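You operate a simulated robot arm through the tools that you are given. There is no shell and no other tool.

The job below is to be done with a simulated robot arm. You get a single attempt, and the scene is never put back.

## Task
Blow the wet can dry, then stand it in the white tray.
Fine: it stands in the yellow holder; blue switch on, hold the white button till the drops are gone, blue switch off again. Set down upright: what you pick out.

The check looks at the end state, three seconds after you hand in, the way a careful person would. Anything else that was tipped, shoved, dropped, spilled or broken makes it a failure.

## Robot
A 7-joint arm with a two-finger parallel gripper, fixed in place. Base frame: the origin is at the foot of the arm, x ahead of it, y to its left, z up. Units: cm, degrees, N and s.
With the tool pointing down near the work surface it reaches from about 26 to 68 cm from the base axis. Its first joint turns from -166.0 to 166.0 degrees. Payload 2.5 kg.
The TCP is the grasp point between the finger pads, 3 cm short of the fingertips. In the tool frame z runs along the fingers and y along their closing line. Largest opening 9.4 cm; finger width 2.8, thickness 1; the body of the gripper, 5 by 9.6 cm, starts 5.5 cm behind the TCP.
Orientation is told as [roll, pitch, yaw] about the base's x, y, z axes, in that order, counted from this pose: with the fingers straight down and closing along the base's y, the tool's x points along the base's -x, its y along +y and its z along -z.

## Interface
- The arm moves only by the tool arm_command. Its argument "series" is a list of rows, each an object (a shift or turn left out is 0, a gripper value left out holds the last) with "grip": the gripper command, from -1 (fully open) to 1 (shut), values between in proportion; "offset": the shift along the tool's x, y, z in units of 100 mm (1.0 is 100 mm), a list of three; "delta_rot": the turn, a rotation vector about the tool's x, y, z in units of 180 degrees (1.0 is 180 degrees), a list of three. In form: [{"grip": grip, "offset": [tx, ty, tz], "delta_rot": [ax, ay, az]}, ...]. A call has 1 to 20 rows; each row is the pose to reach, as a shift and turn from the pose commanded when the call began, along the tool's axes at that moment. A call with a number of a shift or a turn outside -1 to 1 is refused whole. Each row takes 0.2 s and may step no farther than 5 cm and 8.6 degrees from the row before; otherwise, or with a gripper value out of range, the whole call is refused. Where a pose cannot be reached the arm comes as near as it can. A force on the tool above 40 N (or 10 N above the force at the start of the call, whichever is more), or a blocked arm, ends the call early, and 0.2 s more pass. The fingers move at their own pace (about 7.2 cm/s each) and stop on an object; they squeeze with about 33 N. The grip force told is the motor's: it shows also when the fingers shut on nothing. Time passes only in rows, and 0.2 s behind the last, so rows that repeat a pose let the fingers close. It gives the time, the measured TCP pose, the force on the tool (base axes), the opening and the grip force at its end, in the units of the frame above (readings bear some noise), with the torque about the TCP (base axes, N m) and any sound that the robot's microphone picked up, and new pictures: "views" is both (left out), scene, wrist or none.
- Cameras (640 x 400 px; columns grow to the right, rows downward): "scene" is fixed at [40.09, 49.83, 75.69]; the picture's right is [-1.00, 0.04, 0.00], its down [0.04, 0.93, -0.37] and it looks along [-0.01, -0.37, -0.93] (base axes); focal length 343 px, centre (320, 200). "wrist" rides on the gripper at [7.6, 1.4, -10.2] in the tool frame; the picture's right is [-0.18, 0.98, 0.00], its down [-0.75, -0.14, -0.64] and it looks along [-0.63, -0.12, 0.77] (tool axes); focal length 243 px, centre (320, 200). There is no depth. A picture from a camera that has moved, and an enlarged one, comes with that camera's place and axes in the base frame and with its lens.
- zoom(camera, box): a new picture of the part [left, top, right, bottom] of that camera's present view, enlarged. The clock stands still meanwhile.
- finish_job(): hands the job in; it is judged then, once.

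Places have to be worked out from the pictures, the camera data and where the tool is seen. Open the gripper and draw the arm clear of the work before you hand the job in, unless the task says otherwise.

The tools are called after "Request:" by a JSON object that holds its "method" and its "body". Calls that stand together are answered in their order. arm_command: Moves the arm, as the interface text tells. Its arguments: {"type":"object","properties":{"series":{"type":"array","items":{"type":"object","properties":{"grip":{"type":"number"},"offset":{"type":"array","items":{"type":"number"}},"delta_rot":{"type":"array","items":{"type":"number"}}}}},"views":{"type":"string","enum":["both","scene","wrist","none"]}},"required":["series"]} The other tools are called the same way: zoom (camera, box) takes an enlarged picture of a part of a camera's view; finish_job () hands the job in.

At the start:

```text
time: 0.0
ee_pos: [48.18, 17.4, 34.27]
tcp_rot: [0.0, -0.1, 0.0]
ft_force: [-0.6, 0.5, 0.5]
moment: [0.0, 0.04, 0.0]
opening: 9.38
grasp_force: 0.0
```

scene: 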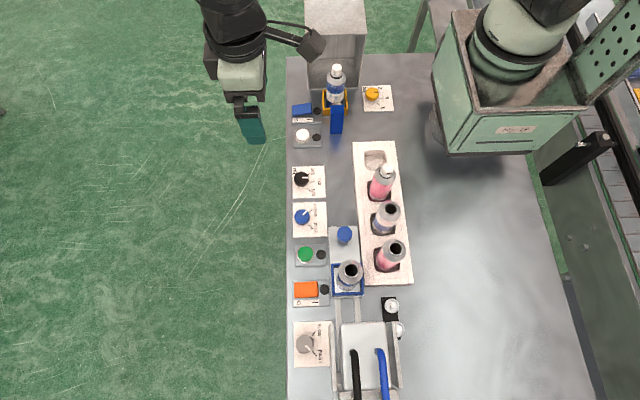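
wrist: 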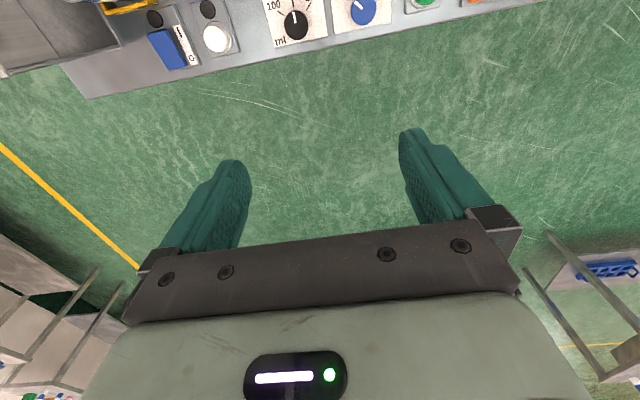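

The scene shows a table with controls, a yellow holder with a can near the top, and a white tray with several bottles. I zoom in to look closer before moving anything.

Request:
{"method": "zoom", "body": {"camera": "scene", "box": [270, 50, 430, 150]}}

Request:
{"method": "zoom", "body": {"camera": "scene", "box": [270, 130, 430, 230]}}

Request:
{"method": "zoom", "body": {"camera": "scene", "box": [270, 210, 430, 310]}}

Request:
{"method": "zoom", "body": {"camera": "scene", "box": [270, 300, 430, 400]}}

Request:
{"method": "zoom", "body": {"camera": "wrist", "box": [0, 0, 320, 200]}}

```text
4.00 times, centred on (350, 100) of scene
camera zoom: at [40.09, 49.83, 75.69], right [-1.0, 0.04, 0.0], down [0.04, 0.93, -0.37], along [-0.01, -0.37, -0.93], focal length 1372 px, centre (200, 600)
```

zoom: 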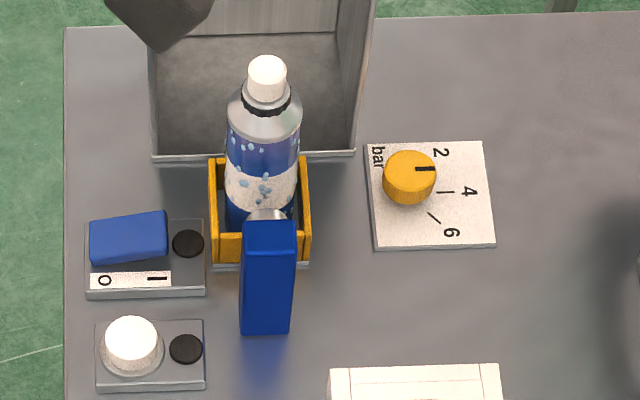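

```text
4.00 times, centred on (350, 180) of scene
camera zoom: at [40.09, 49.83, 75.69], right [-1.0, 0.04, 0.0], down [0.04, 0.93, -0.37], along [-0.01, -0.37, -0.93], focal length 1372 px, centre (200, 280)
```

zoom: 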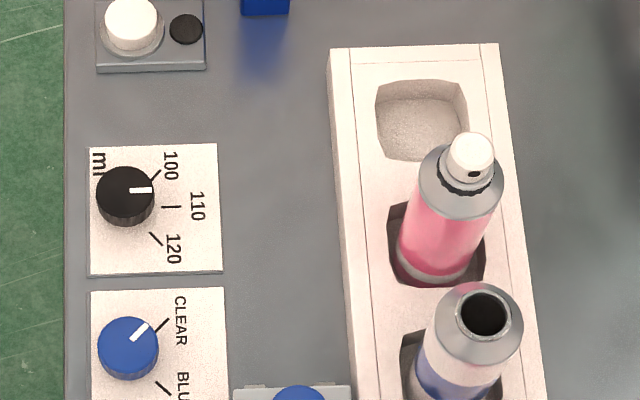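

```text
4.00 times, centred on (350, 260) of scene
camera zoom: at [40.09, 49.83, 75.69], right [-1.0, 0.04, 0.0], down [0.04, 0.93, -0.37], along [-0.01, -0.37, -0.93], focal length 1372 px, centre (200, -40)
```

zoom: 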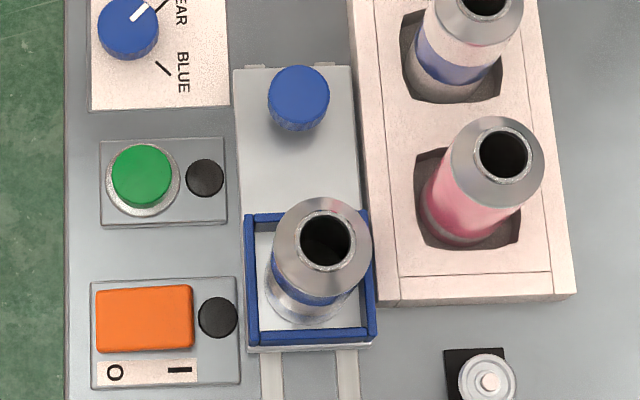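

```text
4.00 times, centred on (350, 350) of scene
camera zoom: at [40.09, 49.83, 75.69], right [-1.0, 0.04, 0.0], down [0.04, 0.93, -0.37], along [-0.01, -0.37, -0.93], focal length 1372 px, centre (200, -400)
```

zoom: 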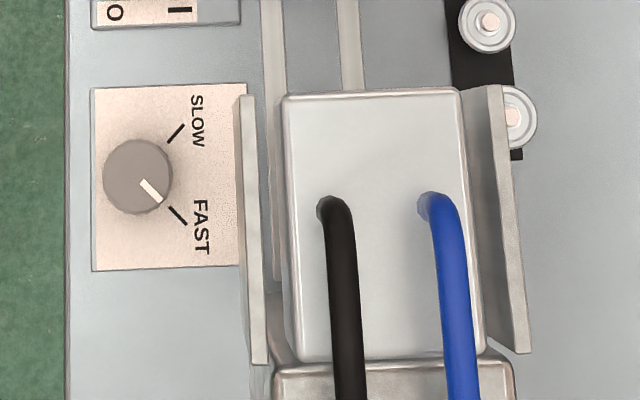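

```text
2.00 times, centred on (160, 100) of wrist
camera zoom: at [40.71, 18.79, 44.76], right [0.18, 0.98, 0.0], down [0.75, -0.14, 0.64], along [0.63, -0.12, -0.77], focal length 485 px, centre (640, 400)
```

zoom: 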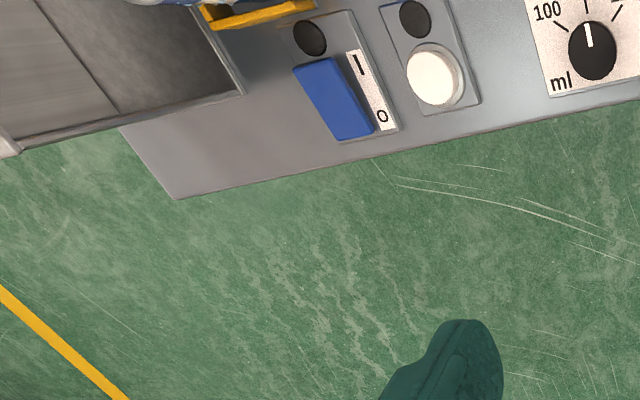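

The table surface is near z≈0; the blue rocker is about [42.5,-5], the wet can in the yellow holder about [34,-6.5] and about 15 cm tall, and the free tray pocket about [25.4,10]. I turn the tool by -90° yaw at safe height so the wrist camera looks toward -y at the station.

Request:
{"method": "arm_command", "body": {"series": [{"grip": -1, "offset": [0.074, -0.067, 0.02], "delta_rot": [0, 0, 0.0454]}, {"offset": [0.149, -0.135, 0.04], "delta_rot": [0, 0, 0.0909]}, {"offset": [0.223, -0.2, 0.06], "delta_rot": [0, 0, 0.1364]}, {"offset": [0.297, -0.27, 0.08], "delta_rot": [0, 0, 0.1818]}, {"offset": [0.372, -0.336, 0.1], "delta_rot": [0, 0, 0.2273]}, {"offset": [0.446, -0.4, 0.12], "delta_rot": [0, 0, 0.2727]}, {"offset": [0.52, -0.47, 0.14], "delta_rot": [0, 0, 0.3182]}, {"offset": [0.595, -0.54, 0.16], "delta_rot": [0, 0, 0.3636]}, {"offset": [0.669, -0.6, 0.18], "delta_rot": [0, 0, 0.4091]}, {"offset": [0.743, -0.67, 0.2], "delta_rot": [0, 0, 0.4545]}, {"offset": [0.818, -0.74, 0.22], "delta_rot": [0, 0, 0.5]}, {"offset": [0.818, -0.74, 0.22], "delta_rot": [0, 0, 0.5]}], "views": "both"}}

```text
time: 2.6
ee_pos: [40.03, 10.01, 32.32]
tcp_rot: [0.0, 0.0, -90.0]
ft_force: [-0.5, -0.6, -0.4]
moment: [-0.01, 0.02, 0.0]
opening: 9.39
grasp_force: 0.0
camera wrist: at [41.58, 17.52, 42.57], right [0.98, -0.19, 0.0], down [-0.14, -0.75, 0.64], along [-0.12, -0.63, -0.77], focal length 243 px, centre (320, 200)
```

scene: 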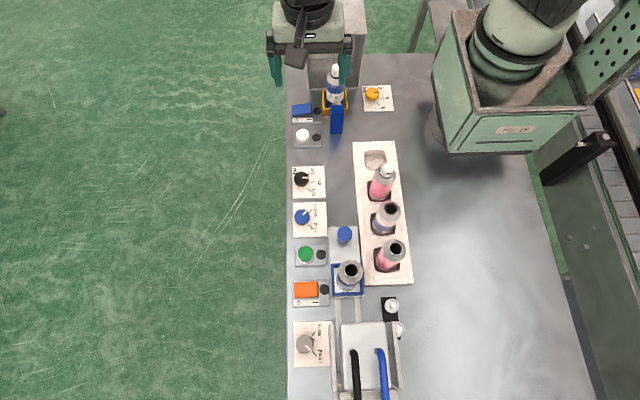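
wrist: 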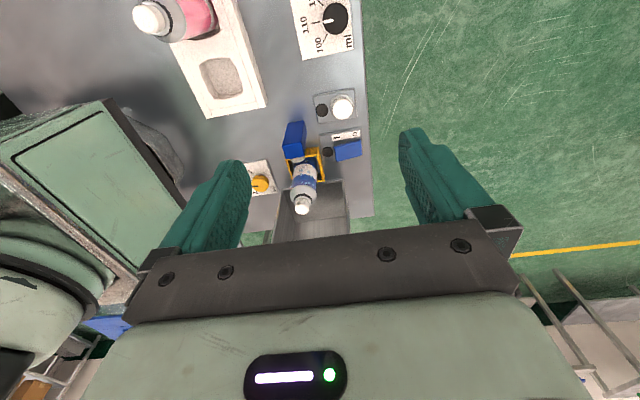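

The turn worked and the wrist camera now sees the station. I zoom on both cameras to fix positions of the holder, nozzle, switch and button.

Request:
{"method": "zoom", "body": {"camera": "wrist", "box": [240, 80, 400, 240]}}

Request:
{"method": "zoom", "body": {"camera": "wrist", "box": [120, 0, 380, 140]}}

Request:
{"method": "zoom", "body": {"camera": "scene", "box": [280, 60, 400, 150]}}

```text
2.50 times, centred on (320, 160) of wrist
camera zoom: at [41.58, 17.52, 42.57], right [0.98, -0.19, 0.0], down [-0.14, -0.75, 0.64], along [-0.12, -0.63, -0.77], focal length 606 px, centre (320, 300)
```

zoom: 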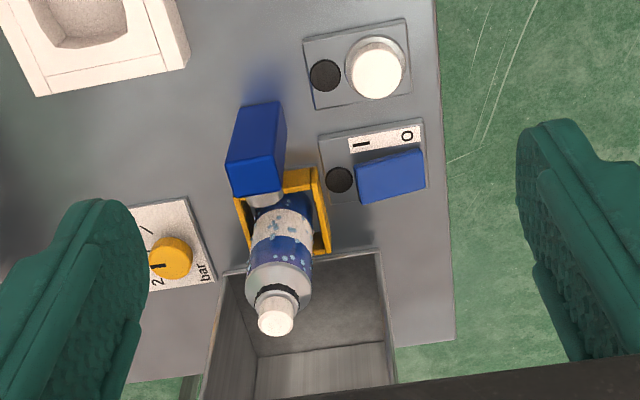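

```text
2.46 times, centred on (250, 70) of wrist
camera zoom: at [41.58, 17.52, 42.57], right [0.98, -0.19, 0.0], down [-0.14, -0.75, 0.64], along [-0.12, -0.63, -0.77], focal length 597 px, centre (492, 520)
```

zoom: 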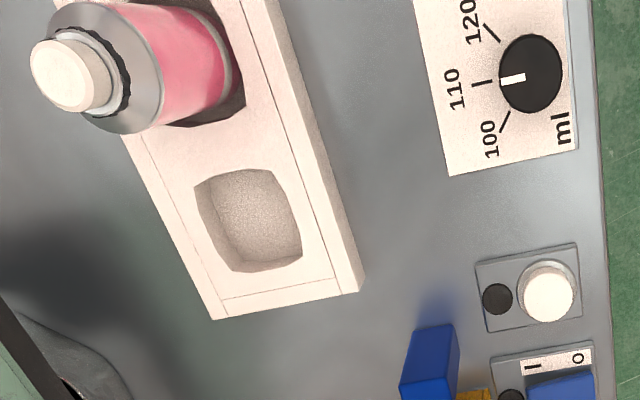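

```text
4.44 times, centred on (340, 105) of scene
camera zoom: at [40.09, 49.83, 75.69], right [-1.0, 0.04, 0.0], down [0.04, 0.93, -0.37], along [-0.01, -0.37, -0.93], focal length 1524 px, centre (231, 622)
```

zoom: 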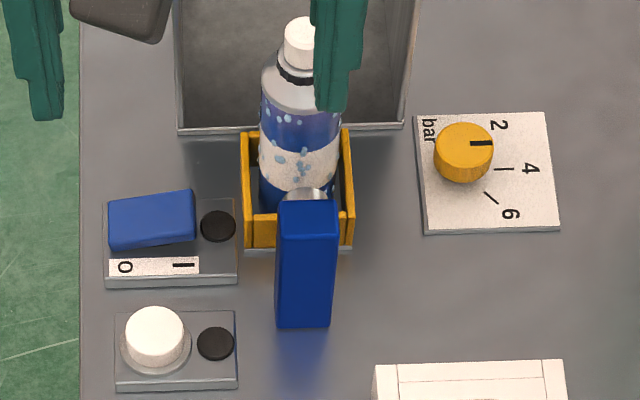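

The measurements from the two cameras agree: rocker spans x≈40.3–45.1 at y≈-4.6 (I side at small x and raised, so it is off), white button about [42.7,3.2], blue nozzle block at y≈-0.9…1.3 to 8.4 cm high, can axis about [34.4,-6.6]. I'll press with the open gripper's -x finger (5.2 cm from the TCP) so that the gripper body stays clear of the can, first moving out to x≈46.4 at height.

Request:
{"method": "arm_command", "body": {"series": [{"grip": -1, "offset": [0, 0.2, 0.1]}, {"offset": [-0.1, 0.4, 0.25]}, {"offset": [-0.3, 0.637, 0.4]}, {"offset": [-0.5, 0.637, 0.55]}, {"offset": [-0.7, 0.637, 0.7]}, {"offset": [-0.9, 0.637, 0.85]}, {"offset": [-0.9, 0.637, 1.0]}, {"offset": [-0.9, 0.637, 1.0]}], "views": "both"}}

```text
time: 4.4
ee_pos: [46.42, 0.95, 22.17]
tcp_rot: [0.0, 0.1, -89.9]
ft_force: [-1.0, -0.4, -0.4]
moment: [0.0, 0.0, 0.02]
opening: 9.39
grasp_force: 0.1
camera wrist: at [47.92, 8.55, 32.52], right [0.98, -0.18, 0.0], down [-0.14, -0.75, 0.64], along [-0.12, -0.63, -0.77], focal length 243 px, centre (320, 200)
```

scene: 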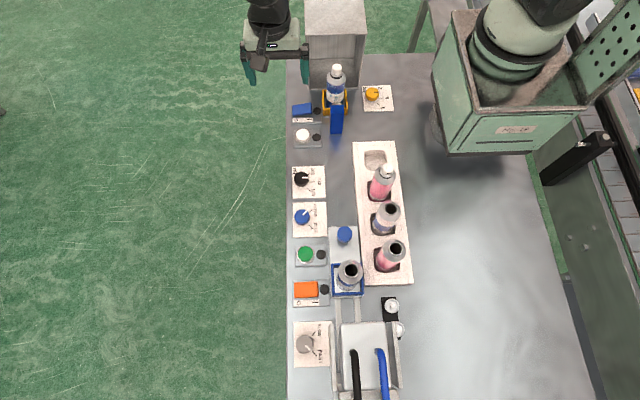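
wrist: 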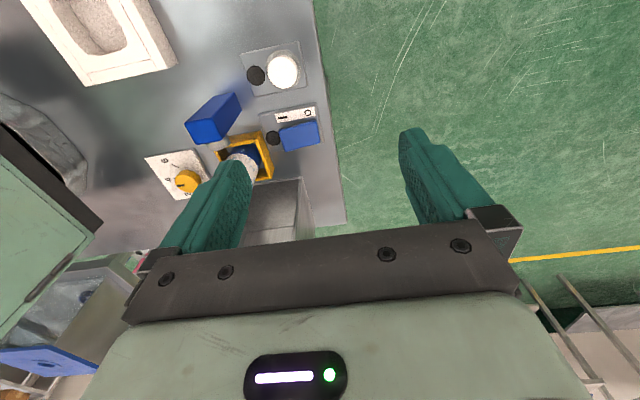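

Request:
{"method": "zoom", "body": {"camera": "scene", "box": [260, 0, 420, 100]}}

Request:
{"method": "zoom", "body": {"camera": "wrist", "box": [180, 40, 340, 190]}}

```text
4.00 times, centred on (340, 50) of scene
camera zoom: at [40.09, 49.83, 75.69], right [-1.0, 0.04, 0.0], down [0.04, 0.93, -0.37], along [-0.01, -0.37, -0.93], focal length 1372 px, centre (240, 800)
```

zoom: 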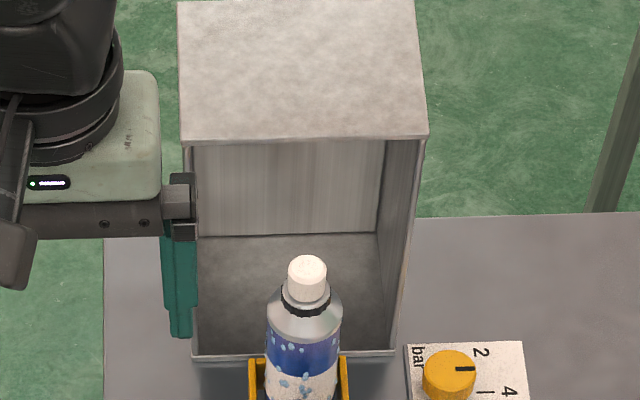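

```text
2.67 times, centred on (260, 115) of wrist
camera zoom: at [47.92, 8.55, 32.52], right [0.98, -0.18, 0.0], down [-0.14, -0.75, 0.64], along [-0.12, -0.63, -0.77], focal length 647 px, centre (480, 427)
```

zoom: 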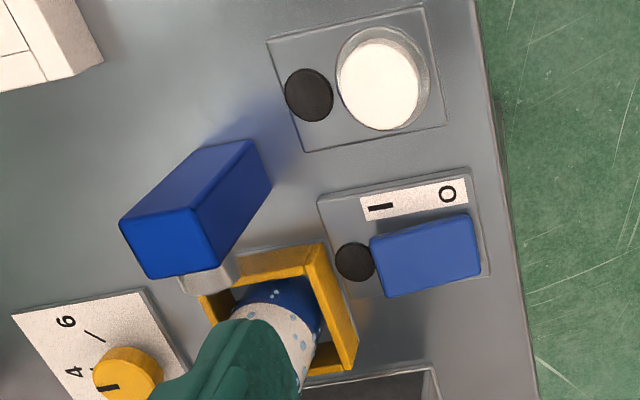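

The hood is a tall box (roof z≈18, front at y≈-12.6, x≈27–41), clear of my path. I move the -x finger over the I side of the rocker (finger at x≈41, y≈-4.8) and come down to about 9 cm tip height.

Request:
{"method": "arm_command", "body": {"series": [{"offset": [-0.2, -0.02, 0.1]}, {"offset": [-0.4, -0.02, 0.2]}, {"offset": [-0.575, -0.02, 0.35]}, {"offset": [-0.575, -0.02, 0.55]}, {"offset": [-0.575, -0.02, 0.75]}, {"offset": [-0.575, -0.02, 0.95]}, {"offset": [-0.575, -0.02, 1.0]}, {"offset": [-0.575, -0.02, 1.0]}], "views": "both"}}

```text
time: 6.2
ee_pos: [46.35, -4.79, 12.16]
tcp_rot: [0.0, -0.1, -90.0]
ft_force: [-0.3, 0.6, -0.3]
moment: [-0.03, 0.0, 0.01]
opening: 9.39
grasp_force: 0.1
camera wrist: at [47.74, 2.83, 22.56], right [0.98, -0.18, 0.0], down [-0.14, -0.75, 0.64], along [-0.12, -0.63, -0.77], focal length 243 px, centre (320, 200)
```

scene: 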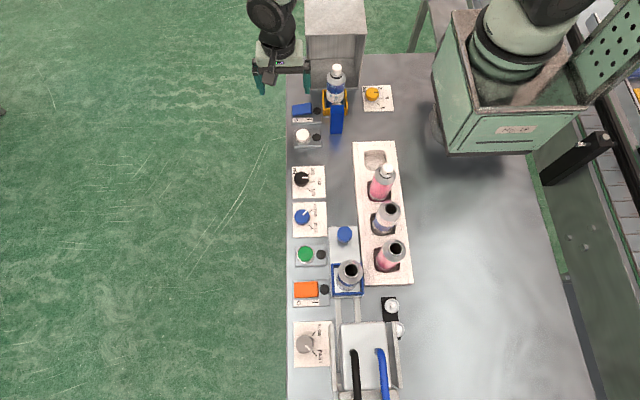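
wrist: 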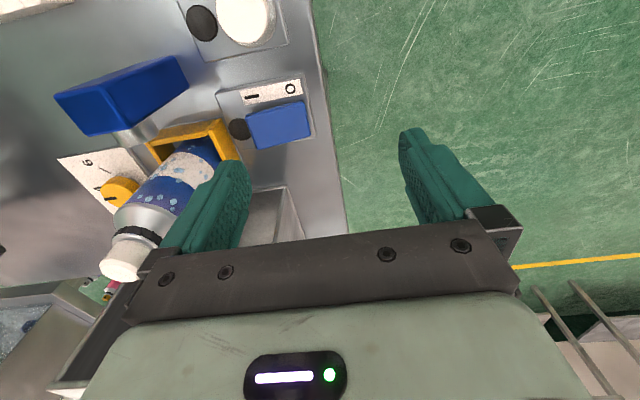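

The finger is lined up over the I end with no contact. I lower to a tip height of about 4 cm and look again.

Request:
{"method": "arm_command", "body": {"series": [{"offset": [0, -0.01, 0.15]}, {"offset": [0, -0.01, 0.3]}, {"offset": [0, -0.01, 0.42]}, {"offset": [0, -0.01, 0.5]}, {"offset": [0, -0.01, 0.5]}], "views": "both"}}

Request:
{"method": "zoom", "body": {"camera": "wrist", "box": [140, 40, 340, 180]}}

Request:
{"method": "zoom", "body": {"camera": "scene", "box": [250, 40, 370, 140]}}

```text
time: 7.4
ee_pos: [46.16, -4.73, 7.25]
tcp_rot: [0.0, 0.0, -89.9]
ft_force: [-0.1, 1.0, -0.6]
moment: [-0.03, 0.0, 0.01]
opening: 9.41
grasp_force: 0.0
camera wrist: at [47.62, 2.77, 17.58], right [0.98, -0.18, 0.0], down [-0.14, -0.75, 0.64], along [-0.12, -0.63, -0.77], focal length 243 px, centre (320, 200)
```

scene: 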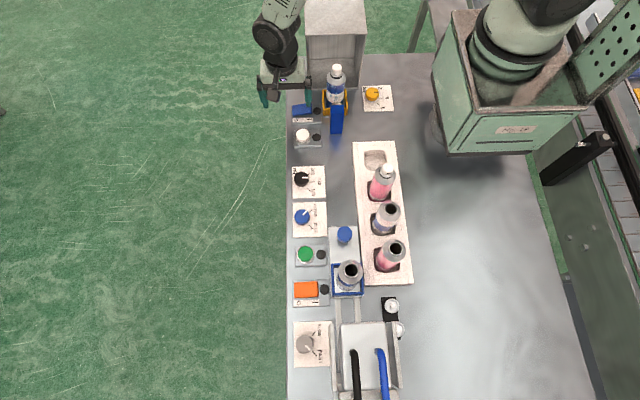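
wrist: 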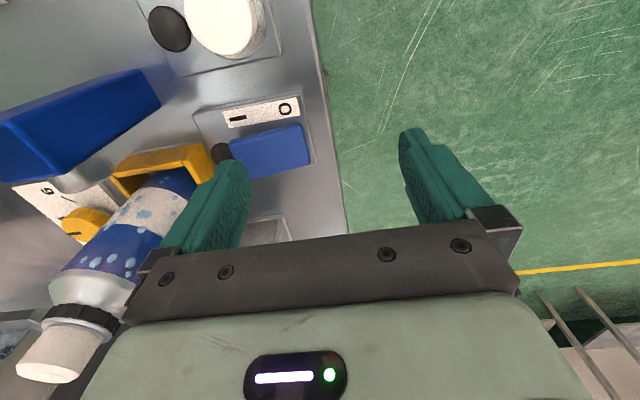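

```text
2.86 times, centred on (240, 110) of wrist
camera zoom: at [47.62, 2.77, 17.58], right [0.98, -0.18, 0.0], down [-0.14, -0.75, 0.64], along [-0.12, -0.63, -0.77], focal length 693 px, centre (549, 457)
```

zoom: 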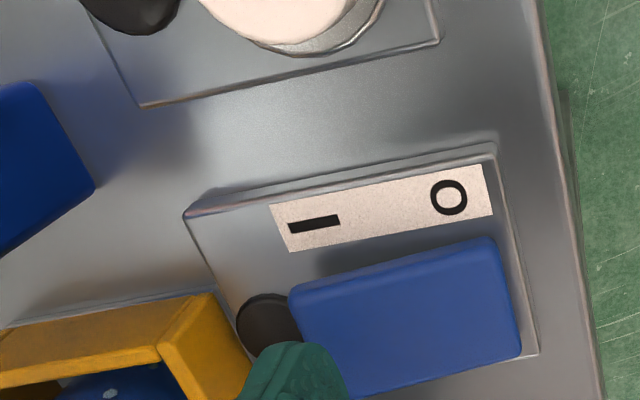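

```text
4.00 times, centred on (310, 90) of scene
camera zoom: at [40.09, 49.83, 75.69], right [-1.0, 0.04, 0.0], down [0.04, 0.93, -0.37], along [-0.01, -0.37, -0.93], focal length 1372 px, centre (360, 640)
```

zoom: 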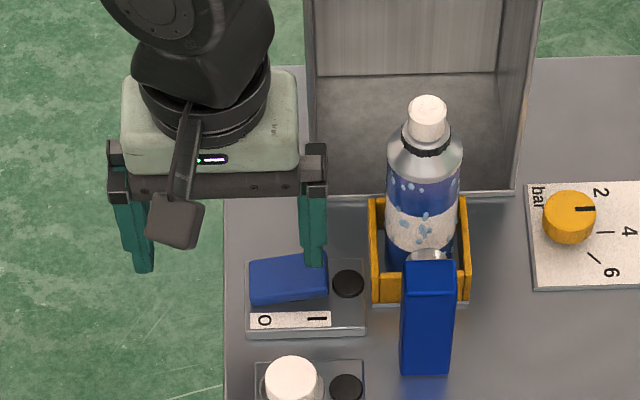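

The fingertip is about 4.2 cm high over the I end of the rocker, whose top I judge near 2.5 cm. I press down slowly in small steps and watch force and sound.

Request:
{"method": "arm_command", "body": {"series": [{"offset": [0, 0, 0.05]}, {"offset": [0, 0, 0.08]}, {"offset": [0, 0, 0.11]}, {"offset": [0, 0, 0.14]}, {"offset": [0, 0, 0.17]}, {"offset": [0, 0, 0.19]}], "views": "both"}}

```text
time: 8.8
ee_pos: [46.02, -4.77, 5.23]
tcp_rot: [0.1, -0.1, -90.0]
ft_force: [1.4, -0.6, 0.2]
moment: [0.01, -0.01, 0.03]
opening: 9.39
grasp_force: 0.1
camera wrist: at [47.66, 2.84, 15.67], right [0.98, -0.18, 0.0], down [-0.14, -0.75, 0.64], along [-0.12, -0.63, -0.77], focal length 243 px, centre (320, 200)
```

scene: 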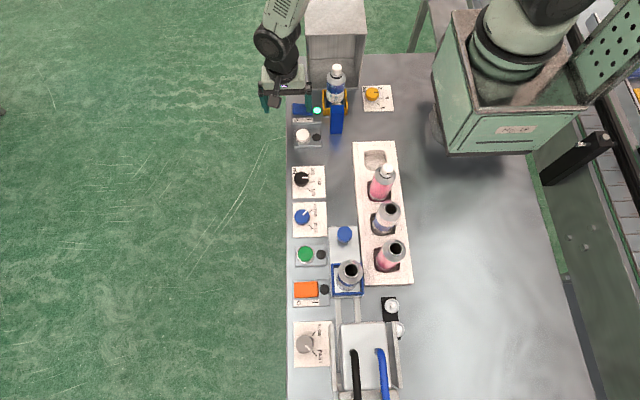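
wrist: 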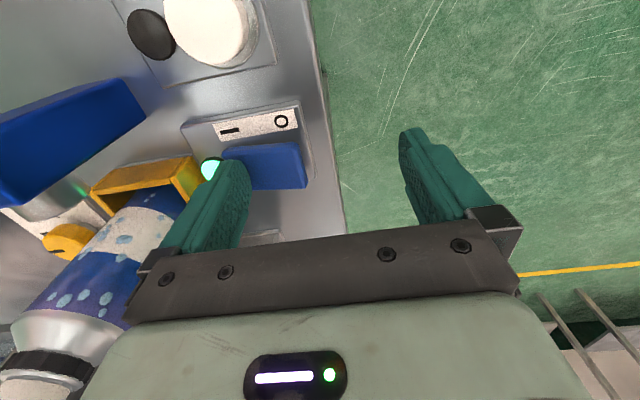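

The lamp beside the blue switch turned green, so it is on. I lift off and move over the white button (about [42.7,3.0]) with the same finger.

Request:
{"method": "arm_command", "body": {"series": [{"offset": [0, 0, -0.2]}, {"offset": [0, 0, -0.4]}, {"offset": [0, 0, -0.5]}, {"offset": [0.2, 0.05, -0.5]}, {"offset": [0.4, 0.1, -0.5]}, {"offset": [0.6, 0.17, -0.5]}, {"offset": [0.78, 0.18, -0.5]}, {"offset": [0.78, 0.18, -0.3]}, {"offset": [0.78, 0.18, -0.3]}], "views": "both"}}

Request:
{"method": "zoom", "body": {"camera": "scene", "box": [250, 50, 370, 150]}}

Request:
{"method": "zoom", "body": {"camera": "wrist", "box": [0, 40, 340, 250]}}

```text
time: 10.8
ee_pos: [47.87, 3.05, 8.36]
tcp_rot: [0.1, -0.1, -90.0]
ft_force: [-0.3, 0.0, 0.8]
moment: [0.0, 0.0, 0.02]
opening: 9.37
grasp_force: 0.1
camera wrist: at [49.41, 10.6, 18.69], right [0.98, -0.18, 0.0], down [-0.14, -0.75, 0.64], along [-0.12, -0.63, -0.77], focal length 243 px, centre (320, 200)
```

scene: 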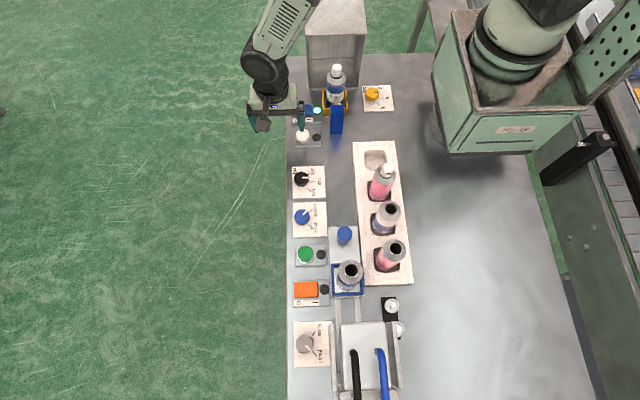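
wrist: 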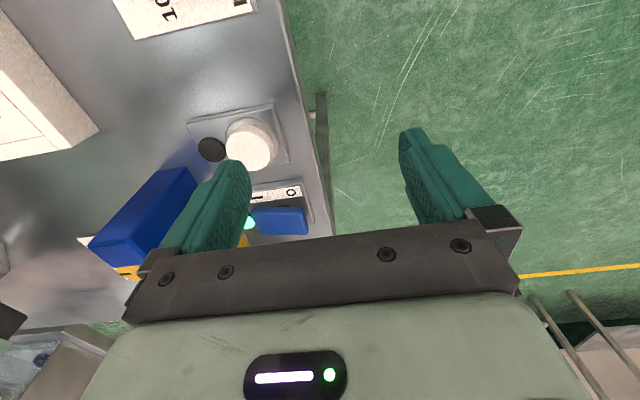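

```text
4.00 times, centred on (310, 100) of scene
camera zoom: at [40.09, 49.83, 75.69], right [-1.0, 0.04, 0.0], down [0.04, 0.93, -0.37], along [-0.01, -0.37, -0.93], focal length 1372 px, centre (360, 600)
```

zoom: 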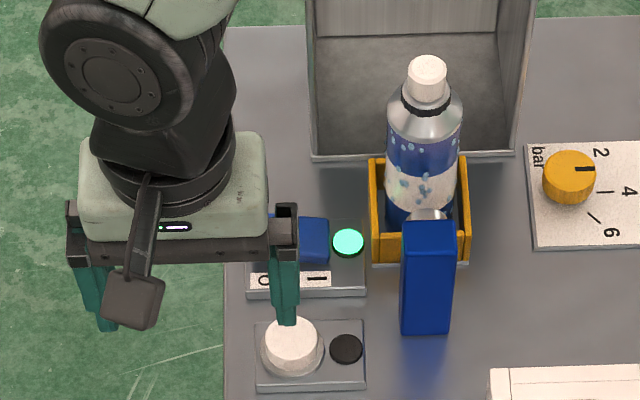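

```text
1.88 times, centred on (170, 145) of wrist
camera zoom: at [49.41, 10.6, 18.69], right [0.98, -0.18, 0.0], down [-0.14, -0.75, 0.64], along [-0.12, -0.63, -0.77], focal length 457 px, centre (602, 304)
```

zoom: 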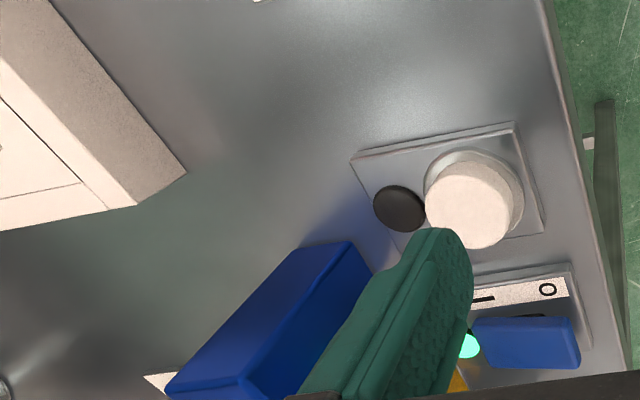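

Blue switch stayed on (lamp green). The white button top is at about [42.9,3.5], z≈3; I shift slightly and press down in small steps.

Request:
{"method": "arm_command", "body": {"series": [{"offset": [0.04, 0.02, 0.1]}, {"offset": [0.04, 0.02, 0.16]}, {"offset": [0.04, 0.02, 0.2]}, {"offset": [0.04, 0.02, 0.23]}, {"offset": [0.04, 0.02, 0.26]}], "views": "both"}}

Request:
{"method": "zoom", "body": {"camera": "scene", "box": [250, 50, 370, 150]}}

```text
time: 12.0
ee_pos: [48.13, 3.41, 5.68]
tcp_rot: [0.1, 0.1, -90.0]
ft_force: [-0.4, 0.5, 1.0]
moment: [0.02, 0.02, -0.05]
opening: 9.4
grasp_force: 0.0
camera wrist: at [49.64, 11.01, 16.06], right [0.98, -0.18, 0.0], down [-0.14, -0.75, 0.64], along [-0.12, -0.63, -0.77], focal length 243 px, centre (320, 200)
```

scene: 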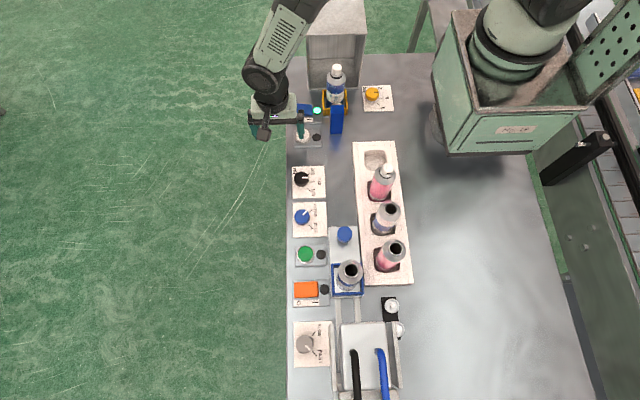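
wrist: 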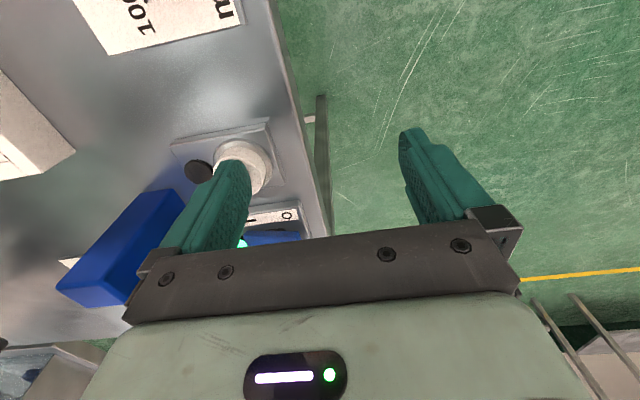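

```text
4.00 times, centred on (310, 100) of scene
camera zoom: at [40.09, 49.83, 75.69], right [-1.0, 0.04, 0.0], down [0.04, 0.93, -0.37], along [-0.01, -0.37, -0.93], focal length 1372 px, centre (360, 600)
```

zoom: 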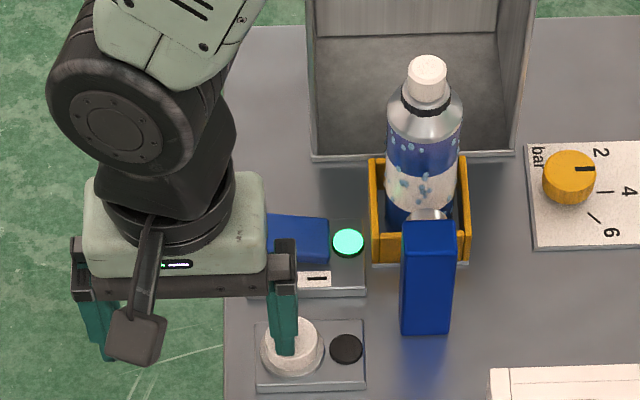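

No contact force yet and the button lamp is still dark. I continue downward in finer steps.

Request:
{"method": "arm_command", "body": {"series": [{"offset": [0, 0, 0.02]}, {"offset": [0, 0, 0.035]}, {"offset": [0, 0, 0.05]}], "views": "scene"}}

Request:
{"method": "zoom", "body": {"camera": "scene", "box": [250, 50, 370, 150]}}

```text
time: 12.8
ee_pos: [48.1, 3.45, 5.16]
tcp_rot: [0.0, -0.1, -90.0]
ft_force: [0.2, -0.2, 2.2]
moment: [0.03, 0.09, -0.01]
opening: 9.35
grasp_force: 0.0
```

scene: 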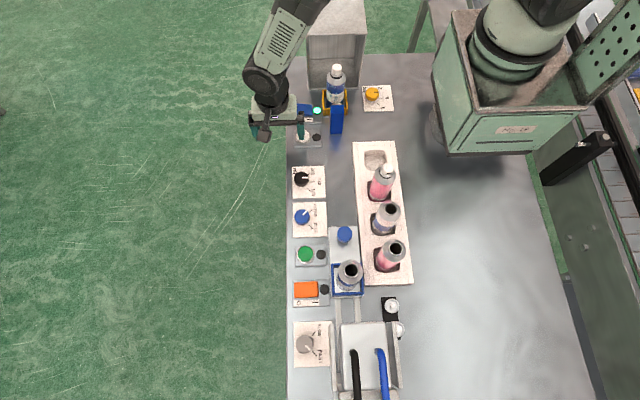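

```text
4.00 times, centred on (310, 100) of scene
camera zoom: at [40.09, 49.83, 75.69], right [-1.0, 0.04, 0.0], down [0.04, 0.93, -0.37], along [-0.01, -0.37, -0.93], focal length 1372 px, centre (360, 600)
```

zoom: 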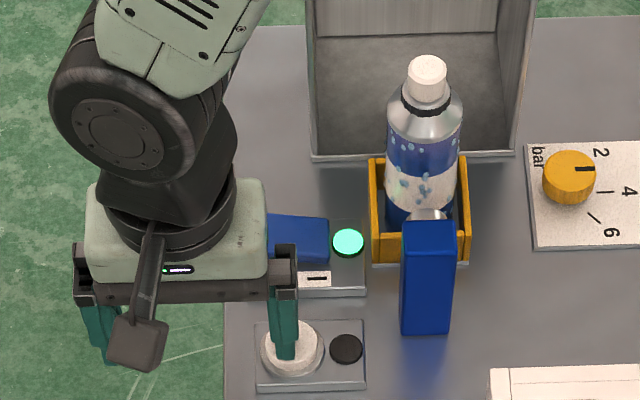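

Contact is starting (about 2 N). I keep pressing slowly until the lamp or a sound shows it acts.

Request:
{"method": "arm_command", "body": {"series": [{"offset": [0, 0, 0.02]}, {"offset": [0, 0, 0.04]}, {"offset": [0, 0, 0.04]}], "views": "scene"}}

Request:
{"method": "zoom", "body": {"camera": "scene", "box": [250, 50, 370, 150]}}

```text
time: 13.6
ee_pos: [48.29, 3.53, 4.85]
tcp_rot: [0.0, 0.0, -90.0]
ft_force: [-1.8, -1.7, 5.7]
moment: [-0.09, 0.33, 0.09]
opening: 9.42
grasp_force: 0.0
heard: click
```

scene: 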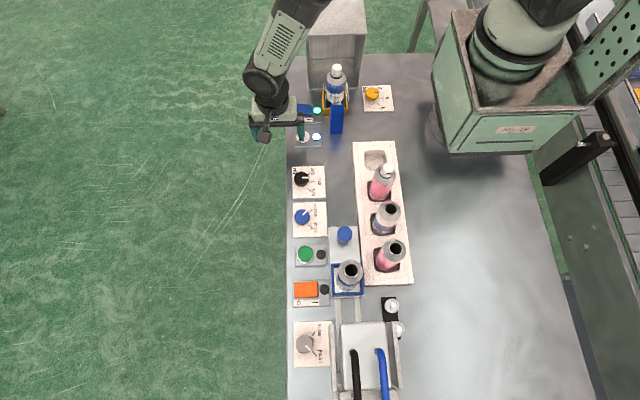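

```text
4.00 times, centred on (310, 100) of scene
camera zoom: at [40.09, 49.83, 75.69], right [-1.0, 0.04, 0.0], down [0.04, 0.93, -0.37], along [-0.01, -0.37, -0.93], focal length 1372 px, centre (360, 600)
```

zoom: 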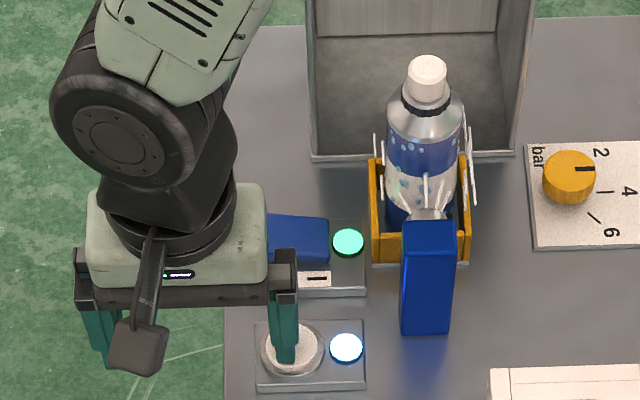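

A click came, the white lamp lit and air is blowing at the can. I hold the button and watch the drops.

Request:
{"method": "arm_command", "body": {"series": [{"offset": [0, 0, 0.005]}, {"offset": [0, 0, 0.005]}, {"offset": [0, 0, 0.005]}, {"offset": [0, 0, 0.005]}], "views": "scene"}}

Request:
{"method": "zoom", "body": {"camera": "scene", "box": [300, 50, 380, 120]}}

```text
time: 14.6
ee_pos: [48.25, 3.53, 4.87]
tcp_rot: [0.0, -0.1, -90.0]
ft_force: [-1.8, -0.4, 9.2]
moment: [-0.06, 0.52, 0.09]
opening: 9.39
grasp_force: 0.0
```

scene: 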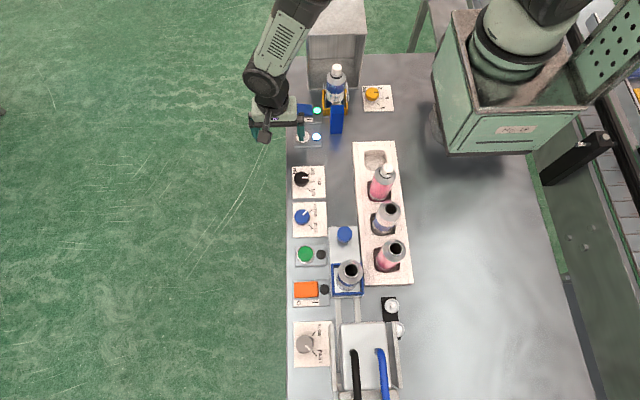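

```text
5.71 times, centred on (340, 85) of scene
camera zoom: at [40.09, 49.83, 75.69], right [-1.0, 0.04, 0.0], down [0.04, 0.93, -0.37], along [-0.01, -0.37, -0.93], focal length 1960 px, centre (206, 857)
```

zoom: 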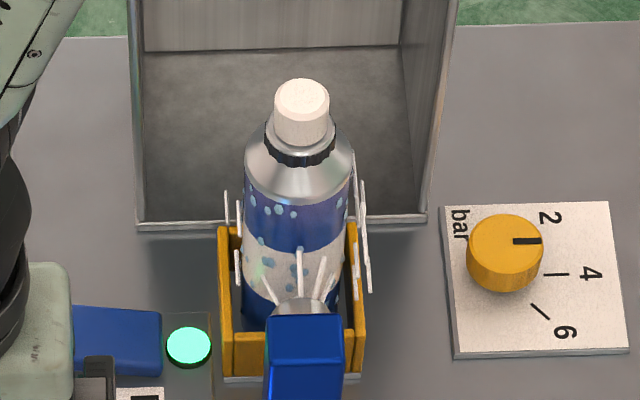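

The air is blowing steadily and some drops remain. I keep holding at 9 N.

Request:
{"method": "arm_command", "body": {"series": [{"offset": [0, 0, 0]}, {"offset": [0, 0, 0]}, {"offset": [0, 0, 0]}, {"offset": [0, 0, 0]}, {"offset": [0, 0, 0]}, {"offset": [0, 0, 0]}], "views": "scene"}}

Request:
{"method": "zoom", "body": {"camera": "scene", "box": [300, 50, 380, 120]}}

```text
time: 16.0
ee_pos: [48.16, 3.42, 4.77]
tcp_rot: [0.0, -0.1, -90.1]
ft_force: [-0.7, -0.9, 8.1]
moment: [-0.04, 0.44, 0.02]
opening: 9.42
grasp_force: 0.0
```

scene: 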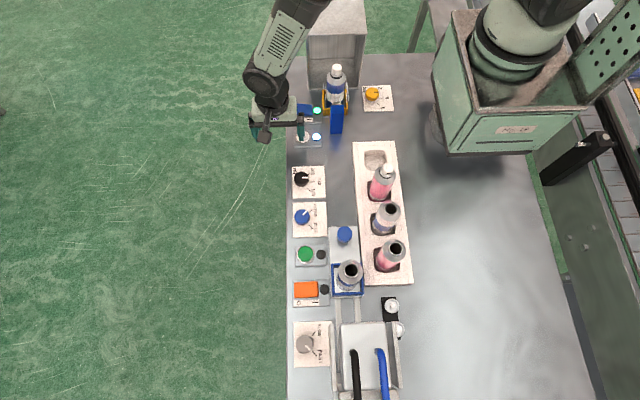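

```text
5.71 times, centred on (340, 85) of scene
camera zoom: at [40.09, 49.83, 75.69], right [-1.0, 0.04, 0.0], down [0.04, 0.93, -0.37], along [-0.01, -0.37, -0.93], focal length 1960 px, centre (206, 857)
```

zoom: 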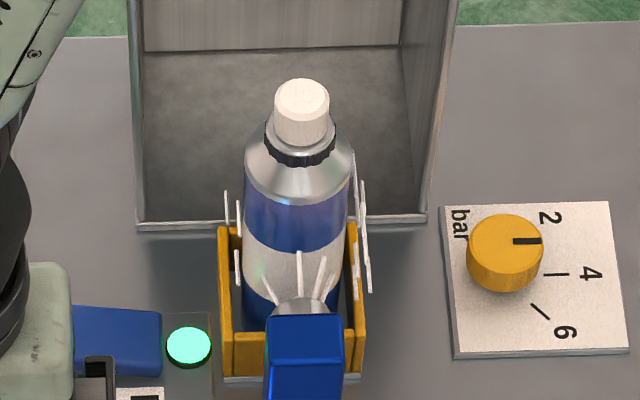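

All visible drops are gone. I hold a brief moment more, then release the button by lifting.

Request:
{"method": "arm_command", "body": {"series": [{"offset": [0, 0, 0]}, {"offset": [0, 0, 0]}, {"offset": [0, 0, -0.1]}, {"offset": [0, 0, -0.25]}, {"offset": [0, 0, -0.4]}, {"offset": [0, 0, -0.5]}, {"offset": [0, 0, -0.5]}], "views": "both"}}

Request:
{"method": "zoom", "body": {"camera": "scene", "box": [270, 50, 370, 150]}}

Request:
{"method": "zoom", "body": {"camera": "wrist", "box": [0, 40, 340, 250]}}

```text
time: 17.6
ee_pos: [48.16, 3.57, 9.82]
tcp_rot: [0.0, 0.0, -90.0]
ft_force: [0.1, 0.4, 1.1]
moment: [0.02, 0.0, -0.03]
opening: 9.39
grasp_force: 0.1
camera wrist: at [49.69, 11.05, 20.11], right [0.98, -0.18, 0.0], down [-0.14, -0.75, 0.64], along [-0.12, -0.63, -0.77], focal length 243 px, centre (320, 200)
```

scene: 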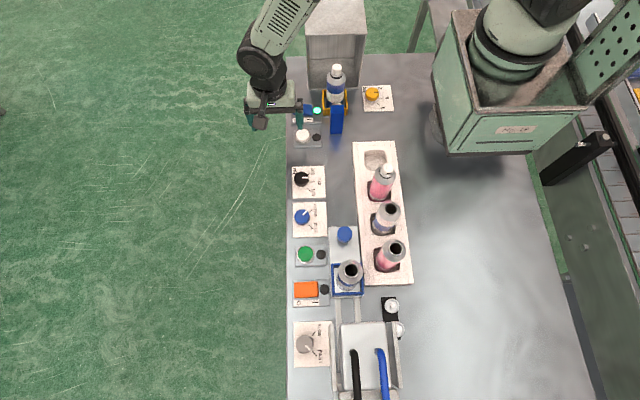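
wrist: 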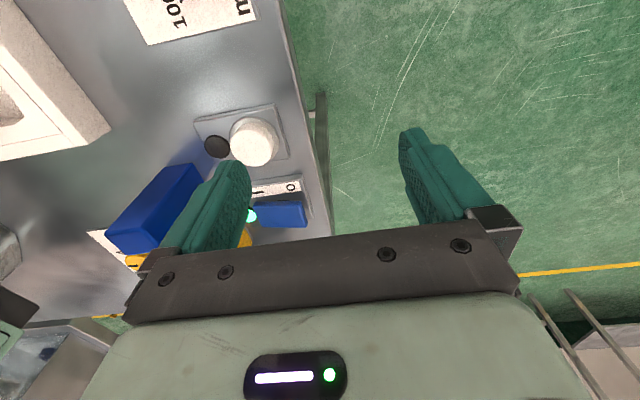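

```text
4.00 times, centred on (320, 100) of scene
camera zoom: at [40.09, 49.83, 75.69], right [-1.0, 0.04, 0.0], down [0.04, 0.93, -0.37], along [-0.01, -0.37, -0.93], focal length 1372 px, centre (320, 600)
```

zoom: 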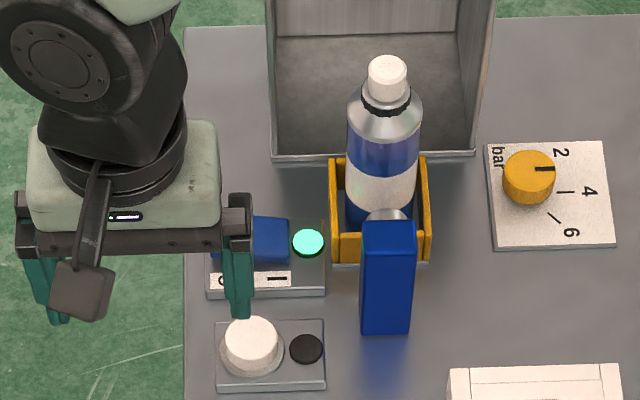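

```text
1.88 times, centred on (170, 145) of wrist
camera zoom: at [49.69, 11.05, 20.11], right [0.98, -0.18, 0.0], down [-0.14, -0.75, 0.64], along [-0.12, -0.63, -0.77], focal length 457 px, centre (602, 304)
```

zoom: 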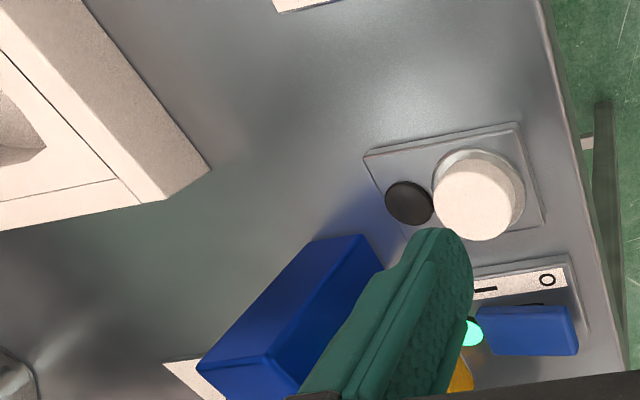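

The button is released and its lamp is off. I move over the O end of the blue rocker (finger at x≈44.3, y≈-4.8).

Request:
{"method": "arm_command", "body": {"series": [{"offset": [-0.2, 0.05, 0]}, {"offset": [-0.4, 0.1, 0]}, {"offset": [-0.6, 0.14, 0]}, {"offset": [-0.83, 0.14, 0]}, {"offset": [-0.83, 0.14, 0.15]}, {"offset": [-0.83, 0.14, 0.25]}, {"offset": [-0.83, 0.14, 0.25]}], "views": "both"}}

Request:
{"method": "zoom", "body": {"camera": "wrist", "box": [140, 40, 340, 180]}}

```text
time: 19.2
ee_pos: [49.58, -4.94, 7.3]
tcp_rot: [0.0, -0.1, -90.0]
ft_force: [0.6, 1.1, 0.1]
moment: [-0.02, -0.01, 0.0]
opening: 9.41
grasp_force: 0.0
camera wrist: at [51.01, 2.66, 17.59], right [0.98, -0.18, 0.0], down [-0.14, -0.75, 0.64], along [-0.12, -0.63, -0.77], focal length 243 px, centre (320, 200)
```

scene: 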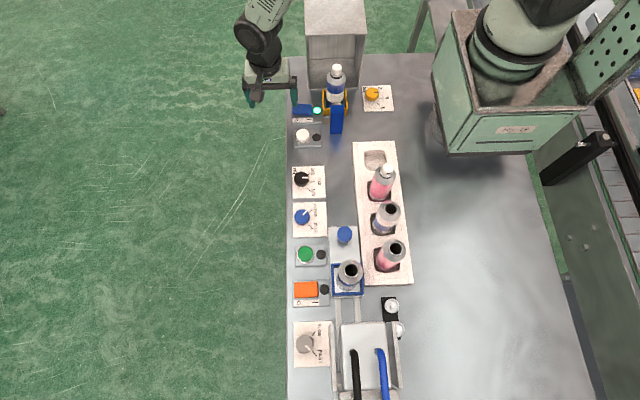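
wrist: 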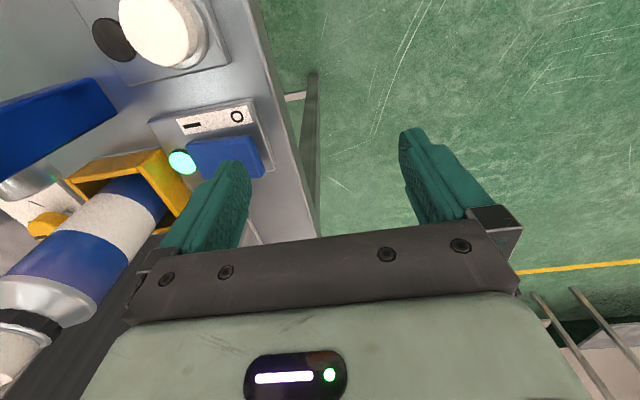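

```text
2.86 times, centred on (240, 110) of wrist
camera zoom: at [51.01, 2.66, 17.59], right [0.98, -0.18, 0.0], down [-0.14, -0.75, 0.64], along [-0.12, -0.63, -0.77], focal length 693 px, centre (549, 457)
```

zoom: 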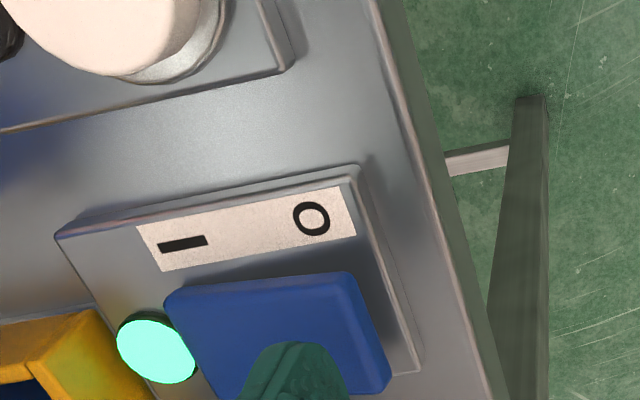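

The can is dry and the lamp is still green; the finger is lined up over the O half. I press down in small steps.

Request:
{"method": "arm_command", "body": {"series": [{"offset": [0, 0, 0.05]}, {"offset": [0, 0, 0.08]}, {"offset": [0, 0, 0.11]}, {"offset": [0, 0, 0.14]}, {"offset": [0, 0, 0.17]}, {"offset": [0, 0, 0.2]}], "views": "both"}}

```text
time: 20.6
ee_pos: [49.62, -4.78, 5.3]
tcp_rot: [0.0, 0.0, -90.0]
ft_force: [0.1, -0.6, 0.1]
moment: [0.02, -0.03, -0.02]
opening: 9.4
grasp_force: 0.1
camera wrist: at [51.05, 2.73, 15.61], right [0.98, -0.18, 0.0], down [-0.14, -0.75, 0.64], along [-0.12, -0.63, -0.77], focal length 243 px, centre (320, 200)
```

scene: 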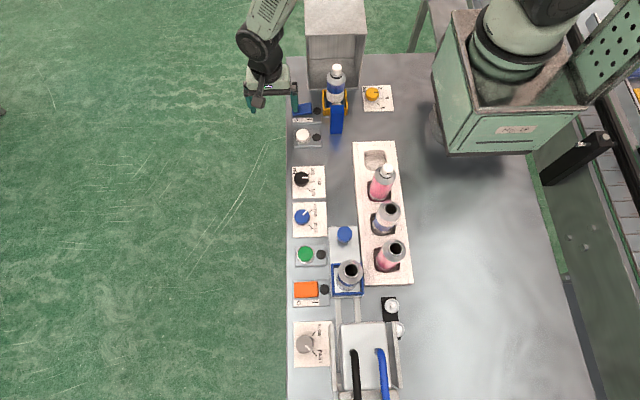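
wrist: 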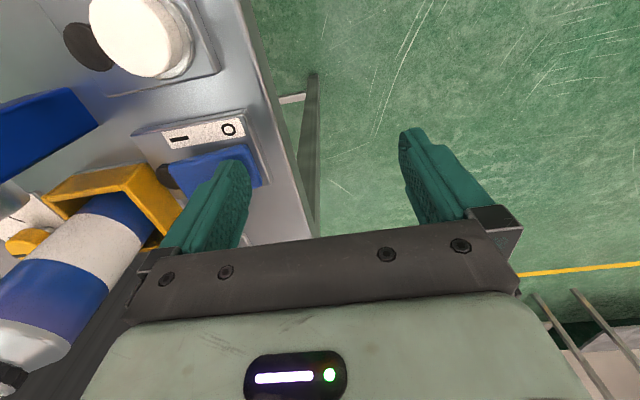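

The lamp is off again, so the blue switch is off. I lift straight up and check the panel.

Request:
{"method": "arm_command", "body": {"series": [{"offset": [0, 0, -0.2]}, {"offset": [0, 0, -0.4]}, {"offset": [0, 0, -0.6]}, {"offset": [0, 0, -0.8]}, {"offset": [0, 0, -1.0]}], "views": "none"}}

Request:
{"method": "arm_command", "body": {"series": [{"offset": [0, 0, -0.25]}, {"offset": [0, 0, -0.5]}, {"offset": [0, 0, -0.8]}, {"offset": [0.1, -0.2, -0.9]}, {"offset": [0.2, -0.4, -0.9]}, {"offset": [0.3, -0.6, -0.9]}, {"offset": [0.4, -0.8, -0.9]}, {"offset": [0.5, -1.0, -0.9]}, {"offset": [0.5, -1.0, -0.9]}], "views": "both"}}

Request:
{"method": "zoom", "body": {"camera": "scene", "box": [270, 50, 370, 150]}}

Request:
{"method": "zoom", "body": {"camera": "wrist", "box": [200, 60, 440, 240]}}

```text
time: 21.8
ee_pos: [49.52, -4.69, 15.18]
tcp_rot: [0.0, 0.0, -90.0]
ft_force: [-0.1, -1.1, 0.4]
moment: [0.02, 0.02, -0.04]
opening: 9.39
grasp_force: 0.0
```

```text
time: 23.8
ee_pos: [39.54, 0.24, 24.36]
tcp_rot: [0.0, -0.1, -89.9]
ft_force: [0.3, -0.6, 0.5]
moment: [-0.02, -0.03, 0.03]
opening: 9.38
grasp_force: 0.0
camera wrist: at [41.02, 7.69, 34.62], right [0.98, -0.18, 0.0], down [-0.14, -0.75, 0.64], along [-0.12, -0.63, -0.77], focal length 243 px, centre (320, 200)
```

scene: 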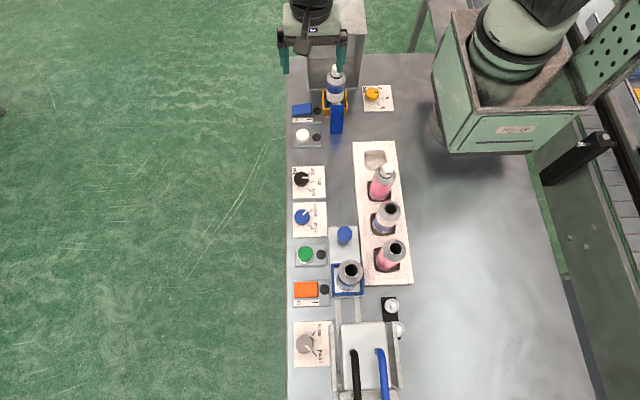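
wrist: 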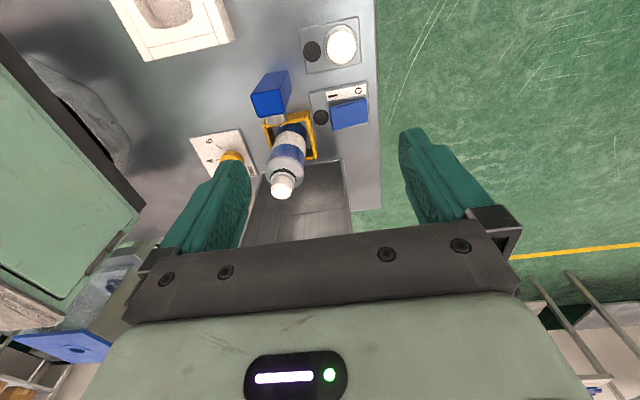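

```text
4.00 times, centred on (320, 100) of scene
camera zoom: at [40.09, 49.83, 75.69], right [-1.0, 0.04, 0.0], down [0.04, 0.93, -0.37], along [-0.01, -0.37, -0.93], focal length 1372 px, centre (320, 600)
```

zoom: 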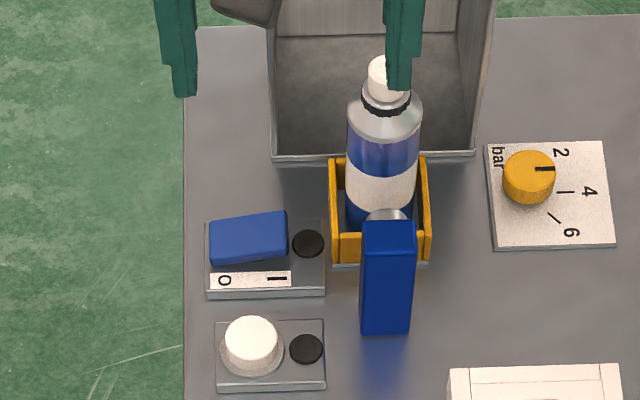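

```text
2.22 times, centred on (320, 150) of wrist
camera zoom: at [41.02, 7.69, 34.62], right [0.98, -0.18, 0.0], down [-0.14, -0.75, 0.64], along [-0.12, -0.63, -0.77], focal length 539 px, centre (320, 311)
```

zoom: 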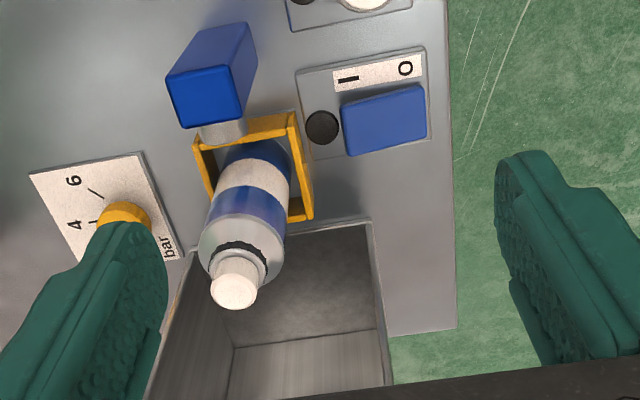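

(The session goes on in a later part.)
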